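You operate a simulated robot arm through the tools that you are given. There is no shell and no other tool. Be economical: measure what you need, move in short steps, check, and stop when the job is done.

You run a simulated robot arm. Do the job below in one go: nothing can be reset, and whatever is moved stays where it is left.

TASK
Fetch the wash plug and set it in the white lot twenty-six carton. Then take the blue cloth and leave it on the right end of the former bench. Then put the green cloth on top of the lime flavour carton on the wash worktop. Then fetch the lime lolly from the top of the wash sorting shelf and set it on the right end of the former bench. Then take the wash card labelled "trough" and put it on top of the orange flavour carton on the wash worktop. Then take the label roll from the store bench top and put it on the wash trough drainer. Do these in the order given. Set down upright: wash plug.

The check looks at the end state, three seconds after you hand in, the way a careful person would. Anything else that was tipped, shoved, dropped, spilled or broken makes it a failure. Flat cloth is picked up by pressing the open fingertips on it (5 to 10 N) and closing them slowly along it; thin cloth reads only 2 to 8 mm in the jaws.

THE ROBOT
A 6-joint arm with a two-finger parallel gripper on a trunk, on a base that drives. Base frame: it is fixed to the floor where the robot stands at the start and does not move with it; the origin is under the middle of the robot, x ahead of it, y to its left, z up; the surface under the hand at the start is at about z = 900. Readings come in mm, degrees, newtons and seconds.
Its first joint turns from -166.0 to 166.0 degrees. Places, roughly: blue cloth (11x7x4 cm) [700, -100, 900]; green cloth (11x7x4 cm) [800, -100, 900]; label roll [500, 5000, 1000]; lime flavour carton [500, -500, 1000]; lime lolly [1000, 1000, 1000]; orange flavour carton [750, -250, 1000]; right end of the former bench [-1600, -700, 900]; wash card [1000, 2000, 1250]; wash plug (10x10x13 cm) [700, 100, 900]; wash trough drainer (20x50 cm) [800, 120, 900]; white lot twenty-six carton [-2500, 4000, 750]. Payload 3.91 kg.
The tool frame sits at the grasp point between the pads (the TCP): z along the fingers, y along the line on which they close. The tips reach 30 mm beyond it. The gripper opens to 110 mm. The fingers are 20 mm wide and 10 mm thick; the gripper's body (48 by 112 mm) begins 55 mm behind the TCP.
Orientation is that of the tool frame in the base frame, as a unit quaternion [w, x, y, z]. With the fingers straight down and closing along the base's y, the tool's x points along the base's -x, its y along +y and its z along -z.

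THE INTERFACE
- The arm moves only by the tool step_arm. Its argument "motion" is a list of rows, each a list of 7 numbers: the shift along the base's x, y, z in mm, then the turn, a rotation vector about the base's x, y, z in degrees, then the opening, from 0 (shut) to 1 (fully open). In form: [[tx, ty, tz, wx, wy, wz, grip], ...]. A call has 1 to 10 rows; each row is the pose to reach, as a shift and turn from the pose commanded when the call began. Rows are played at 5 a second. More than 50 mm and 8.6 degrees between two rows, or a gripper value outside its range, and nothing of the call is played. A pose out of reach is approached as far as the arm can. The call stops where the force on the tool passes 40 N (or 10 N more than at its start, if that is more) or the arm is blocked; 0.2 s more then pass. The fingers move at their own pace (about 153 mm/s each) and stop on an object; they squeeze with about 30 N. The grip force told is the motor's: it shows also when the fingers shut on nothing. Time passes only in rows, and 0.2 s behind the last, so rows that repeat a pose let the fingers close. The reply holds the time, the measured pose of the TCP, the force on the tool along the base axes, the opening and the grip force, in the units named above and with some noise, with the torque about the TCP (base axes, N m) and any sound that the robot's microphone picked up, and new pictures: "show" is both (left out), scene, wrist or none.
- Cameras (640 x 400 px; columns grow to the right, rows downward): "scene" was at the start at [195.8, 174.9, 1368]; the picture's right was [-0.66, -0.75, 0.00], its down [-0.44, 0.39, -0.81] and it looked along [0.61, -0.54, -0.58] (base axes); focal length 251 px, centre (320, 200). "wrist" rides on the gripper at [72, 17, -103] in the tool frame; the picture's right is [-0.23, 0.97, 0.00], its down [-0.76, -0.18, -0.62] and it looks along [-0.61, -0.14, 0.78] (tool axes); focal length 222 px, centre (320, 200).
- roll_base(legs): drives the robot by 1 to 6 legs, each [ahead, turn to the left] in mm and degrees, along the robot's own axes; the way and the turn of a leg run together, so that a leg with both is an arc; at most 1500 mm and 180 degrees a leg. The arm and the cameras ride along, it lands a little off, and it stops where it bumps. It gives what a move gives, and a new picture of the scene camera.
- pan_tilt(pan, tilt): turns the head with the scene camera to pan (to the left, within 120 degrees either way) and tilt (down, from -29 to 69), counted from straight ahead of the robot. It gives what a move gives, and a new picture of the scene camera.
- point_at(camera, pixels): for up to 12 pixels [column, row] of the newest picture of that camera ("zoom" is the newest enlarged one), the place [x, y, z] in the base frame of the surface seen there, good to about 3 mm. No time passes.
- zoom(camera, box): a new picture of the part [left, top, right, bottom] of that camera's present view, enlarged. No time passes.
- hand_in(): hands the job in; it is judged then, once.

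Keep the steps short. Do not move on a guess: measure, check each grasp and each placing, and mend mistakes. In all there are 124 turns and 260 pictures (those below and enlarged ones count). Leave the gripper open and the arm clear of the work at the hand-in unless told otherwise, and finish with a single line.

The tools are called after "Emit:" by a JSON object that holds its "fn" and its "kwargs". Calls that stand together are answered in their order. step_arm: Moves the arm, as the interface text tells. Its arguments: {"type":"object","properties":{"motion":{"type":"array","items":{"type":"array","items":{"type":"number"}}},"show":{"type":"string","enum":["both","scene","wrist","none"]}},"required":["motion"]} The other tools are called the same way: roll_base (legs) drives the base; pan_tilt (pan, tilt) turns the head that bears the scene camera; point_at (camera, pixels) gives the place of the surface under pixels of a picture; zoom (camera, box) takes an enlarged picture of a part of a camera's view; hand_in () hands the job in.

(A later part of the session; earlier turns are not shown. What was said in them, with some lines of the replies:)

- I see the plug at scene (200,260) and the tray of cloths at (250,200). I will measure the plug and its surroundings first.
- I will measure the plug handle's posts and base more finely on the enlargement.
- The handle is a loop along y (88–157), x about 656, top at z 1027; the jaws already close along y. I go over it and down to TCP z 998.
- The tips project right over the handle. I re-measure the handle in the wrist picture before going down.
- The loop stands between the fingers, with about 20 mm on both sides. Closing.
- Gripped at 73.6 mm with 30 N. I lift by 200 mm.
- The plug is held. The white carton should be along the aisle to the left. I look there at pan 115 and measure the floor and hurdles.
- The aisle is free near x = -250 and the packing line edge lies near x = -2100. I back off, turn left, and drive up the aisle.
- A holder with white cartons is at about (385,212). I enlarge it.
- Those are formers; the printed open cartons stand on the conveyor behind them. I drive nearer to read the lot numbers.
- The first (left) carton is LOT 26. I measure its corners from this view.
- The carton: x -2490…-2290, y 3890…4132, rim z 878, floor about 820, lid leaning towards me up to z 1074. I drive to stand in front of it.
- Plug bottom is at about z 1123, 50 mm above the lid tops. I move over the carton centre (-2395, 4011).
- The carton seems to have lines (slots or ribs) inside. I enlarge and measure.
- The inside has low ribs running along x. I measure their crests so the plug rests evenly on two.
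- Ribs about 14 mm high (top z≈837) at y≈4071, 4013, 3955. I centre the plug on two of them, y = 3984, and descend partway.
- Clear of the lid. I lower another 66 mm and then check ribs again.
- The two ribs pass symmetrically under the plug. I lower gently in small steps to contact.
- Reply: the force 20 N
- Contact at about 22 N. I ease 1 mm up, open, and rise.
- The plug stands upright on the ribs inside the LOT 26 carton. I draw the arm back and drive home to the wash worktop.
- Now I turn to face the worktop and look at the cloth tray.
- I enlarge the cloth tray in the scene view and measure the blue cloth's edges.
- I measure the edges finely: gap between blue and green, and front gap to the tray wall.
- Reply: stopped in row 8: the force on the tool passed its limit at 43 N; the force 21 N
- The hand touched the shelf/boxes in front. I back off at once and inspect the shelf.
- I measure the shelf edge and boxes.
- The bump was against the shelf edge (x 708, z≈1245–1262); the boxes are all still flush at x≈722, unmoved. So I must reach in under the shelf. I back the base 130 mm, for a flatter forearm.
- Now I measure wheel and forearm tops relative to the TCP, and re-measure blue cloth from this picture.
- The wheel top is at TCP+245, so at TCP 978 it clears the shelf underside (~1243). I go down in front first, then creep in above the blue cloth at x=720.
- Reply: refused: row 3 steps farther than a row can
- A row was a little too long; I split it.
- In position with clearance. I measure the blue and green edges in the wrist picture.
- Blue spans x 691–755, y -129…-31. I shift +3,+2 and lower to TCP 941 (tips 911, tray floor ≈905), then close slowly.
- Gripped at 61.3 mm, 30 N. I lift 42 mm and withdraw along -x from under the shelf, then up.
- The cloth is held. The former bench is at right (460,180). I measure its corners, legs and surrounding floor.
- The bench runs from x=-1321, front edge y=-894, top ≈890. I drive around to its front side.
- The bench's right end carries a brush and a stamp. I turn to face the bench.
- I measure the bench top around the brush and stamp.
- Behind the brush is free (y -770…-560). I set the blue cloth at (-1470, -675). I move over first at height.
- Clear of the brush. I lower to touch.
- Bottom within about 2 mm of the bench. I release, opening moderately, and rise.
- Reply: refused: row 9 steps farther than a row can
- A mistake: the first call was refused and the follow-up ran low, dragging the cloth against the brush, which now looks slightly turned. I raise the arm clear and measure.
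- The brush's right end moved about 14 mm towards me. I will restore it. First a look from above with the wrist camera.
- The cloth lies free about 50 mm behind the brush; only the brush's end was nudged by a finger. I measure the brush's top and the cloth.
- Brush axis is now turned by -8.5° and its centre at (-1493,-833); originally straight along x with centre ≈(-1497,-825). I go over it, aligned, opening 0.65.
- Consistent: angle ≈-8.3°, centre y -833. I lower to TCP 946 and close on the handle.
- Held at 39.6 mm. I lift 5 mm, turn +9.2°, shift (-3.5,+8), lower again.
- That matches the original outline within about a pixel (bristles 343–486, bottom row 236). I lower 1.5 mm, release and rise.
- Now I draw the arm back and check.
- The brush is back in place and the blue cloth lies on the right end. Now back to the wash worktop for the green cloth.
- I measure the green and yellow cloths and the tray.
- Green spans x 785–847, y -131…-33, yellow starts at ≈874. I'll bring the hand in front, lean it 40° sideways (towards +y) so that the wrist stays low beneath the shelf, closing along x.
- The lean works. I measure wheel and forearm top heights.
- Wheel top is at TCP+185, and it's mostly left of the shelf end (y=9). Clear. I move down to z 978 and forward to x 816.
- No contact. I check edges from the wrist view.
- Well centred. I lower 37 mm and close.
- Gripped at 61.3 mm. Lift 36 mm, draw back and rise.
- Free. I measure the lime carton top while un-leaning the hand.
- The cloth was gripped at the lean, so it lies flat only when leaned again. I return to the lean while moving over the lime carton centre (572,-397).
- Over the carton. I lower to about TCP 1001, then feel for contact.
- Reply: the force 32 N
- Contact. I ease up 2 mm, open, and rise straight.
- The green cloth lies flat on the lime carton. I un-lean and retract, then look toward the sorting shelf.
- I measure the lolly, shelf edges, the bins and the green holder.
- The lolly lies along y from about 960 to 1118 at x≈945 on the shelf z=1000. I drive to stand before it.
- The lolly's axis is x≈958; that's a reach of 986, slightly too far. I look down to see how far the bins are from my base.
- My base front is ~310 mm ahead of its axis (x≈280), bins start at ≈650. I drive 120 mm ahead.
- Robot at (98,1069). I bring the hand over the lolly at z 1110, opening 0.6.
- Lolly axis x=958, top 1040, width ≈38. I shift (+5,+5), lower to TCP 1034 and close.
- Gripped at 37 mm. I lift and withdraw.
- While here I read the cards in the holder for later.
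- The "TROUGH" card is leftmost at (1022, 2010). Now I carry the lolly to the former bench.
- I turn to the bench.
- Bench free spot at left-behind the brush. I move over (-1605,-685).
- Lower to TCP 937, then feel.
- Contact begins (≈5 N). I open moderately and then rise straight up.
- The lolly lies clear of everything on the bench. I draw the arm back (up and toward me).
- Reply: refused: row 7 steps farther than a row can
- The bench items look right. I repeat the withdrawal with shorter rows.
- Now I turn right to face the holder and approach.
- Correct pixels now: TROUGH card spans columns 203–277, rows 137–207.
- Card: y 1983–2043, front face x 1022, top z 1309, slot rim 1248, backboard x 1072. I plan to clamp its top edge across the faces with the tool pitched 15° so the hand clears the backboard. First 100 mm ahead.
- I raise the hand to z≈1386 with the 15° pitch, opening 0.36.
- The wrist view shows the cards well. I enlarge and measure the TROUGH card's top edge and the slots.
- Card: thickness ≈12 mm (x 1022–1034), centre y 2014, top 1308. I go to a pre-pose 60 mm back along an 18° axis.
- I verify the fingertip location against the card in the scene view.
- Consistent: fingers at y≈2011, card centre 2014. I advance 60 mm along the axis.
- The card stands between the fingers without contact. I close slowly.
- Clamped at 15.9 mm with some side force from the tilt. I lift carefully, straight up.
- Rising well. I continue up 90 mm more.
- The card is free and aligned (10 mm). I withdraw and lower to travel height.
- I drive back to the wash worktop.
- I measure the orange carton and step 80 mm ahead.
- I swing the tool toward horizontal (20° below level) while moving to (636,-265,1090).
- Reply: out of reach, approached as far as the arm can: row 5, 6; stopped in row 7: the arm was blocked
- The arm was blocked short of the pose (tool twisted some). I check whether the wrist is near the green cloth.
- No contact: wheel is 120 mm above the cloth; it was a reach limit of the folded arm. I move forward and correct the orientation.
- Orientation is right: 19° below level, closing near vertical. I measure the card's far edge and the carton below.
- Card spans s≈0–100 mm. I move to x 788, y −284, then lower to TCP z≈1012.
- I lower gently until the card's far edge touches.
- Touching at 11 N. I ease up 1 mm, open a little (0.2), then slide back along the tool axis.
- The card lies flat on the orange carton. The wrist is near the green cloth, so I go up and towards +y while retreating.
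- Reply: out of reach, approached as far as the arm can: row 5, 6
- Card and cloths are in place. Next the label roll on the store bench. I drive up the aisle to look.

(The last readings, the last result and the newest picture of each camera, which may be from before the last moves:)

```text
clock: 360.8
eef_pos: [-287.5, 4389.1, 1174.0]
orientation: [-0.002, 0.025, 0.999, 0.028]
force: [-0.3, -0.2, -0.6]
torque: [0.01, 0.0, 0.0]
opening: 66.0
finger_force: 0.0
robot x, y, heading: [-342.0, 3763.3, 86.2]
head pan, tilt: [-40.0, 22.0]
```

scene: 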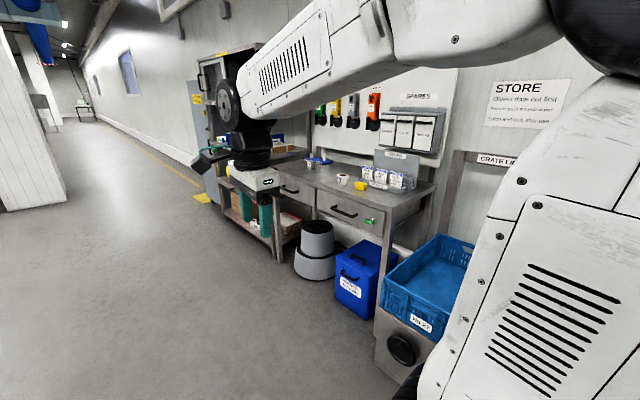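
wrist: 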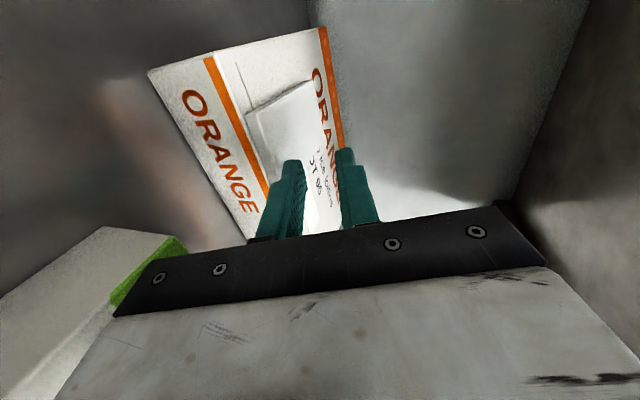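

The store bench is ahead right; a white roll at (343,180). I enlarge and measure.

Emit:
{"fn": "zoom", "kwargs": {"camera": "scene", "box": [280, 120, 460, 250]}}

Emit:
{"fn": "point_at", "kwargs": {"camera": "scene", "pixels": [[343, 180], [361, 186], [320, 160], [380, 185], [300, 168], [390, 205], [430, 190], [380, 330], [320, 250], [360, 290], [345, 135], [260, 240]]}}

```text
3.08 times, centred on (370, 185) of scene
```

zoom: 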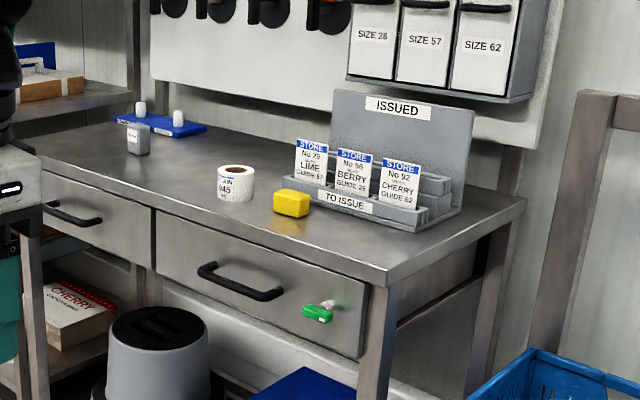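

```text
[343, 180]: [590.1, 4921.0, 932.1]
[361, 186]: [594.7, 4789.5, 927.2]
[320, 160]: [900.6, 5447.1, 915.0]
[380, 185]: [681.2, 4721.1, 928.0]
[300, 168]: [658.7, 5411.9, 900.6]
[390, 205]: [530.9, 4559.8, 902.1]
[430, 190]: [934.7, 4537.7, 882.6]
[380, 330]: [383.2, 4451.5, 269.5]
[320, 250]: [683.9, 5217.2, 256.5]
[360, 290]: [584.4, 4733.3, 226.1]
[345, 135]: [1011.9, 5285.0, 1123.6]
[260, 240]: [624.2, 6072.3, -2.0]
```

Roll at about (610,4920,900). I drive to face it.

Emit:
{"fn": "roll_base", "kwargs": {"legs": [[1150, 0], [0, -86]]}}

Emit:
{"fn": "pan_tilt", "kwargs": {"pan": -5, "tilt": 38}}

Emit:
{"fn": "zoom", "kwargs": {"camera": "scene", "box": [220, 100, 420, 260]}}

```text
clock: 370.4
eef_pos: [372.5, 4926.5, 1174.0]
orientation: [0.018, 0.701, 0.713, 0.021]
force: [-0.1, -0.4, -0.4]
torque: [0.01, -0.04, -0.03]
opening: 66.1
finger_force: 0.0
robot x, y, heading: [-253.9, 4940.4, 0.1]
head pan, tilt: [-40.0, 22.0]
```

scene: 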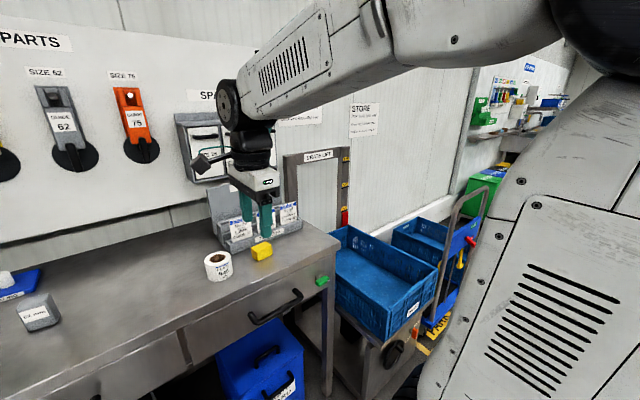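

```text
clock: 371.4
eef_pos: [372.2, 4927.0, 1173.1]
orientation: [0.018, 0.7, 0.713, 0.022]
force: [0.3, 0.2, -0.6]
torque: [-0.01, 0.0, -0.03]
opening: 66.1
finger_force: 0.0
robot x, y, heading: [-258.5, 4941.3, -0.1]
head pan, tilt: [-5.0, 38.0]
```

scene: 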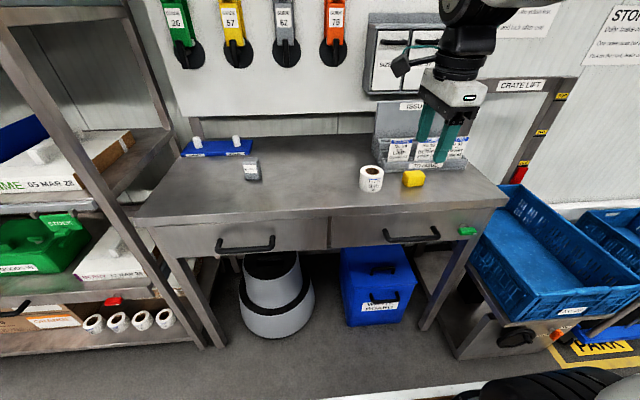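

```text
2.50 times, centred on (320, 180) of scene
```

zoom: 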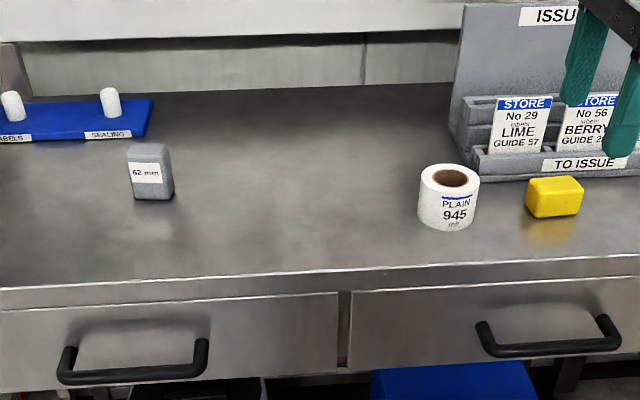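

I measure the roll's top and sides.

Emit:
{"fn": "point_at", "kwargs": {"camera": "zoom", "pixels": [[448, 166], [448, 195], [422, 200], [476, 200], [448, 228], [430, 175], [470, 178], [448, 235], [530, 200], [480, 165], [555, 185]]}}

```text
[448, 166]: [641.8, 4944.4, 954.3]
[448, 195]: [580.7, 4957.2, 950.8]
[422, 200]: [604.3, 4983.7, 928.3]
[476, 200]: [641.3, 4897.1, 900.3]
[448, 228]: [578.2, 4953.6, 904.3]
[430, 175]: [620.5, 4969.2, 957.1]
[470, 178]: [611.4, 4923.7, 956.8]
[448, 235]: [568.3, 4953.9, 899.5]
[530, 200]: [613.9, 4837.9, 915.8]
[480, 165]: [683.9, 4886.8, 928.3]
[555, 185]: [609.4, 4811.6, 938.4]
```

Roll: centre (610,4951), Ø≈64, top z 957. I go over it with the tool made vertical, opening 0.85.

Emit:
{"fn": "step_arm", "kwargs": {"motion": [[40, 4, -15, 0, 1.5, 0, 0.85], [80, 8, -30, 0, 3.1, 0, 0.85], [120, 12, -45, 0, 3.1, 0, 0.85], [160, 16, -70, 0, 3.1, 0, 0.85], [200, 20, -95, 0, 3.1, 0, 0.85], [238, 24, -120, 0, 3.1, 0, 0.85]], "show": "both"}}

Emit:
{"fn": "point_at", "kwargs": {"camera": "wrist", "pixels": [[300, 120], [320, 100]]}}

```text
clock: 372.8
eef_pos: [609.3, 4944.7, 1053.8]
orientation: [-0.001, 0.701, 0.713, 0.003]
force: [-0.6, 0.6, 0.6]
torque: [-0.01, -0.01, 0.02]
opening: 93.5
finger_force: 0.1
robot x, y, heading: [-253.6, 4939.4, -0.1]
head pan, tilt: [-5.0, 38.0]
```

scene: 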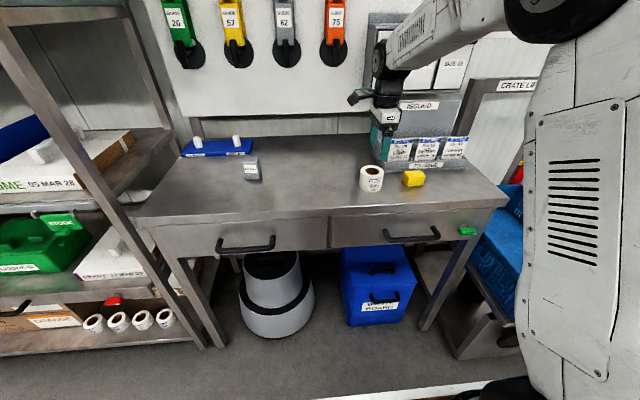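
wrist: 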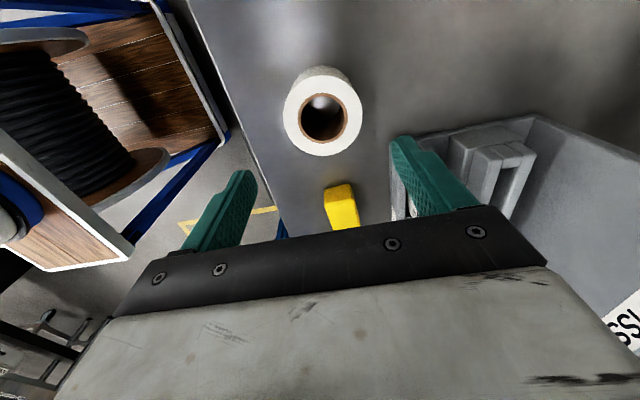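

```text
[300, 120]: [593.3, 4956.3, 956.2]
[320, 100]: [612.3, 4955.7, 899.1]
```

Emit:
{"fn": "point_at", "kwargs": {"camera": "wrist", "pixels": [[287, 118], [360, 113], [320, 81], [323, 153], [395, 160], [408, 205], [335, 190]]}}

```text
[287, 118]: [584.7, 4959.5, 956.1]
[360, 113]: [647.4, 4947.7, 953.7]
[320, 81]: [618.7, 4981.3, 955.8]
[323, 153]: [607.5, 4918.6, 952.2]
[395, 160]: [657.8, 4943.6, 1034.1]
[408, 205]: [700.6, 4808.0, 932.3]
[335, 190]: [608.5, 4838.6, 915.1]
```

Roll centre ≈(614,4951). I lower to TCP ≈937 and close.

Emit:
{"fn": "step_arm", "kwargs": {"motion": [[4, 3, -40, 0, 0, 0, 0.85], [4, 3, -80, 0, 0, 0, 0.85], [4, 3, -116, 0, 0, 0, 0.85], [4, 3, -116, 0, 0, 0, 0.7], [4, 3, -116, 0, 0, 0, 0.55], [4, 3, -116, 0, 0, 0, 0.4], [4, 3, -116, 0, 0, 0, 0.4]], "show": "wrist"}}

```text
clock: 374.4
eef_pos: [613.5, 4952.3, 940.9]
orientation: [-0.002, 0.701, 0.713, 0.002]
force: [1.4, -0.7, 0.4]
torque: [0.04, 0.08, -0.02]
opening: 75.9
finger_force: 29.8
robot x, y, heading: [-254.3, 4938.9, 0.1]
head pan, tilt: [-5.0, 38.0]
```

wrist: 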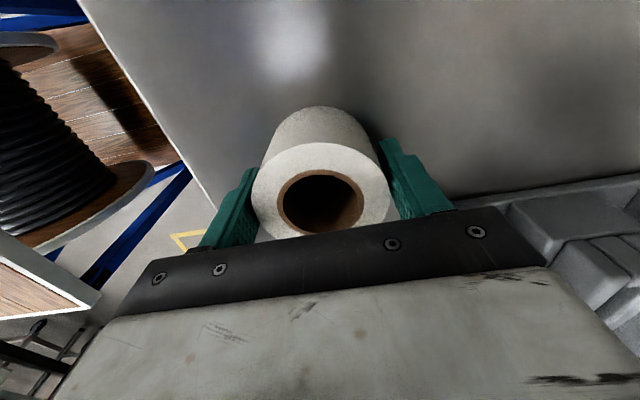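

Gripped at 75.9 mm, 30 N. I lift and retract.

Emit:
{"fn": "step_arm", "kwargs": {"motion": [[0, 0, 40, 0, 0, 0, 0.4], [0, 0, 85, 0, 0, 0, 0.4], [0, 0, 130, 0, 0, 0, 0.4], [-35, 0, 160, 0, 0, 0, 0.4], [-70, 0, 190, 0, 0, 0, 0.4], [-110, 0, 215, 0, 0, 0, 0.4], [-155, 0, 225, 0, 0, 0, 0.4], [-200, 0, 230, 0, 0, 0, 0.4], [-240, 0, 230, 0, 0, 0, 0.4]], "show": "both"}}

```text
clock: 376.4
eef_pos: [372.1, 4951.4, 1170.8]
orientation: [-0.002, 0.701, 0.713, 0.002]
force: [1.2, -0.3, -2.2]
torque: [0.01, 0.06, 0.04]
opening: 75.7
finger_force: 29.8
robot x, y, heading: [-254.1, 4938.6, 0.3]
head pan, tilt: [-5.0, 38.0]
```

scene: 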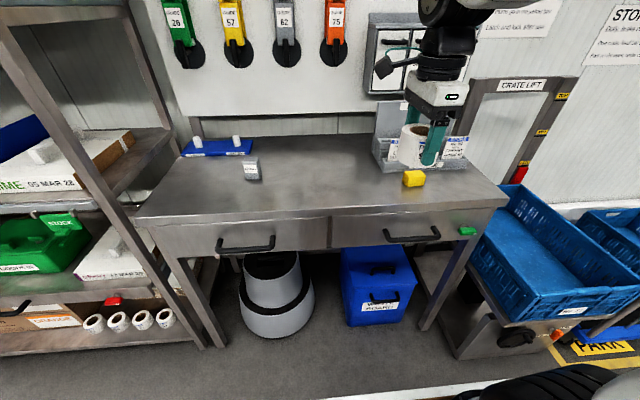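
wrist: 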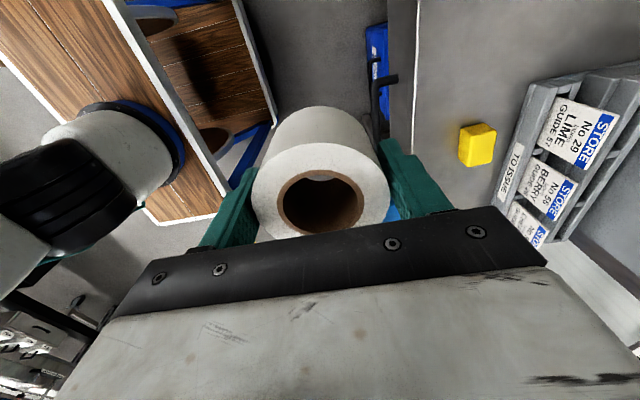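

Roll held. I drive back toward the wash station.

Emit:
{"fn": "roll_base", "kwargs": {"legs": [[-130, 0], [0, -90], [1450, 0], [1450, 0], [1400, 0]]}}

```text
clock: 401.5
eef_pos: [-613.8, 89.4, 1172.8]
orientation: [0.0, 1.0, -0.002, 0.002]
force: [0.1, 0.1, -2.1]
torque: [0.0, 0.0, 0.0]
opening: 75.8
finger_force: 30.0
robot x, y, heading: [-613.0, 716.6, -90.8]
head pan, tilt: [-5.0, 38.0]
```

scene: 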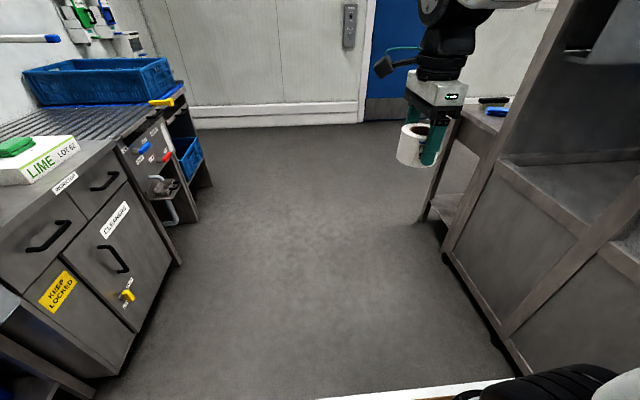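

Emit:
{"fn": "roll_base", "kwargs": {"legs": [[600, 0], [0, 90.8], [490, 0]]}}

Emit:
{"fn": "pan_tilt", "kwargs": {"pan": -5, "tilt": 42}}

```text
clock: 411.2
eef_pos: [492.1, 119.9, 1170.7]
orientation: [-0.002, 0.704, 0.71, 0.002]
force: [0.2, 0.5, -1.7]
torque: [-0.02, 0.01, 0.02]
opening: 75.6
finger_force: 30.2
robot x, y, heading: [-138.6, 117.4, -0.4]
head pan, tilt: [-5.0, 38.0]
```

scene: 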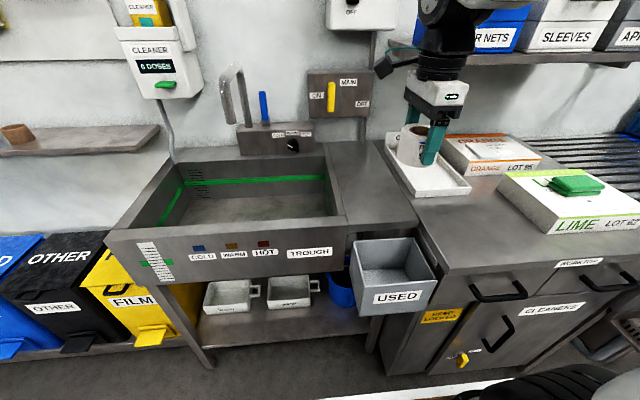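

```text
clock: 411.9
eef_pos: [493.1, 121.2, 1171.7]
orientation: [-0.001, 0.705, 0.709, 0.002]
force: [-0.1, -1.1, -0.7]
torque: [0.02, 0.02, 0.02]
opening: 75.7
finger_force: 30.3
robot x, y, heading: [-137.8, 113.0, -0.7]
head pan, tilt: [-5.0, 42.0]
5 turns are left
```

scene: 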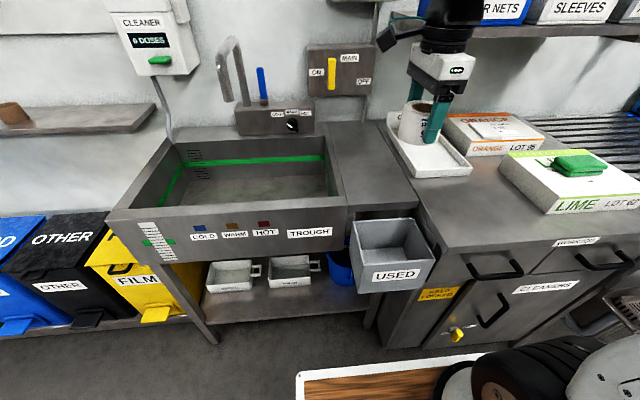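

Five turns are left. The drainer is clear below (y≈120, z 900); I carry the roll to (703,121) and lower to just above contact.

Emit:
{"fn": "step_arm", "kwargs": {"motion": [[30, 0, -32, 0, 0, 0, 0.4], [60, 0, -64, 0, 0, 0, 0.4], [90, 0, -96, 0, 0, 0, 0.4], [120, 0, -128, 0, 0, 0, 0.4], [150, 0, -160, 0, 0, 0, 0.4], [180, 0, -192, 0, 0, 0, 0.4], [210, 0, -222, 0, 0, 0, 0.4], [210, 0, -226, 0, 0, 0, 0.4], [210, 0, -229, 0, 0, 0, 0.4], [210, 0, -230, 0, 0, 0, 0.4]], "show": "both"}}

```text
clock: 414.1
eef_pos: [703.3, 120.1, 941.7]
orientation: [-0.001, 0.704, 0.71, 0.004]
force: [-1.2, 3.8, 9.2]
torque: [0.11, 0.46, -0.16]
opening: 75.9
finger_force: 29.6
robot x, y, heading: [-135.7, 110.8, -0.0]
head pan, tilt: [-5.0, 42.0]
4 turns are left
```

scene: 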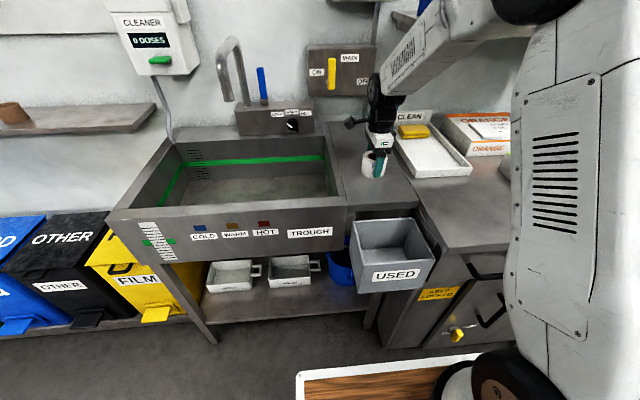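
wrist: 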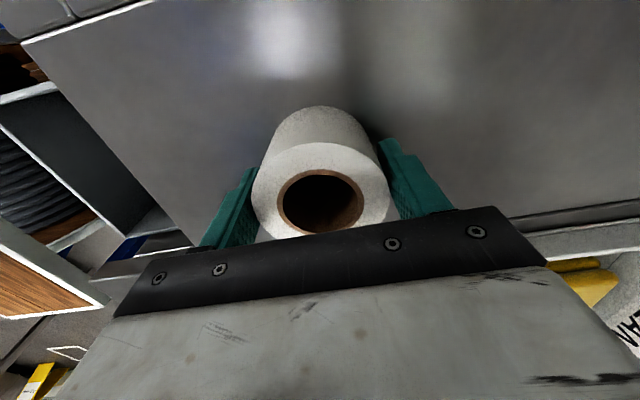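

The roll touches the drainer (≈10 N). I open and rise straight up.

Emit:
{"fn": "step_arm", "kwargs": {"motion": [[0, 0, 0.5, 0, 0, 0, 0.5], [0, 0, 0.5, 0, 0, 0, 0.7], [0, 0, 0.5, 0, 0, 0, 0.9], [0, 0, 0.5, 0, 0, 0, 0.9], [0, 0, 40, 0, 0, 0, 0.9], [0, 0, 85, 0, 0, 0, 0.9], [0, 0, 125, 0, 0, 0, 0.9], [-40, 0, 150, 0, 0, 0, 0.9], [-80, 0, 175, 0, 0, 0, 0.9], [-120, 0, 200, 0, 0, 0, 0.9]], "show": "both"}}

```text
clock: 416.3
eef_pos: [581.7, 118.3, 1142.8]
orientation: [-0.001, 0.704, 0.71, 0.002]
force: [1.0, 0.5, 0.4]
torque: [-0.01, 0.05, 0.02]
opening: 99.1
finger_force: 0.0
robot x, y, heading: [-135.0, 110.4, -0.3]
head pan, tilt: [-5.0, 42.0]
3 turns are left
```

scene: 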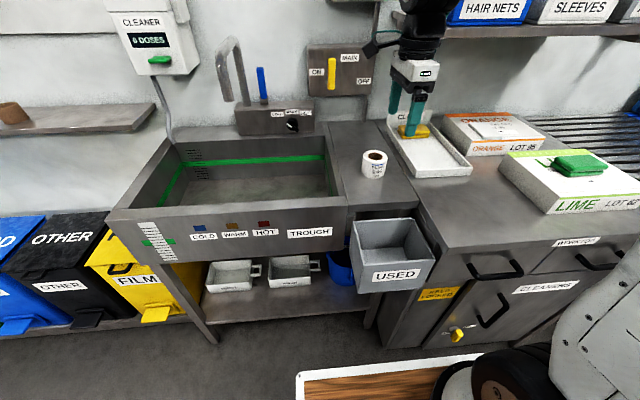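
wrist: 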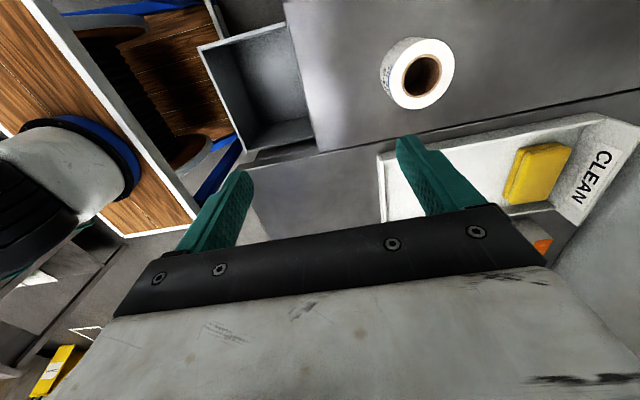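

The roll stands on the drainer, the gripper is open and the arm is clear. I hand in.

Emit:
{"fn": "hand_in", "kwargs": {}}

```text
The job is handed in.
```

All six items are in their places, set down in the order given; on the way I knocked the bench brush out of line and put it back to within about 1–2 mm, and the "trough" card probably lies printed side down.
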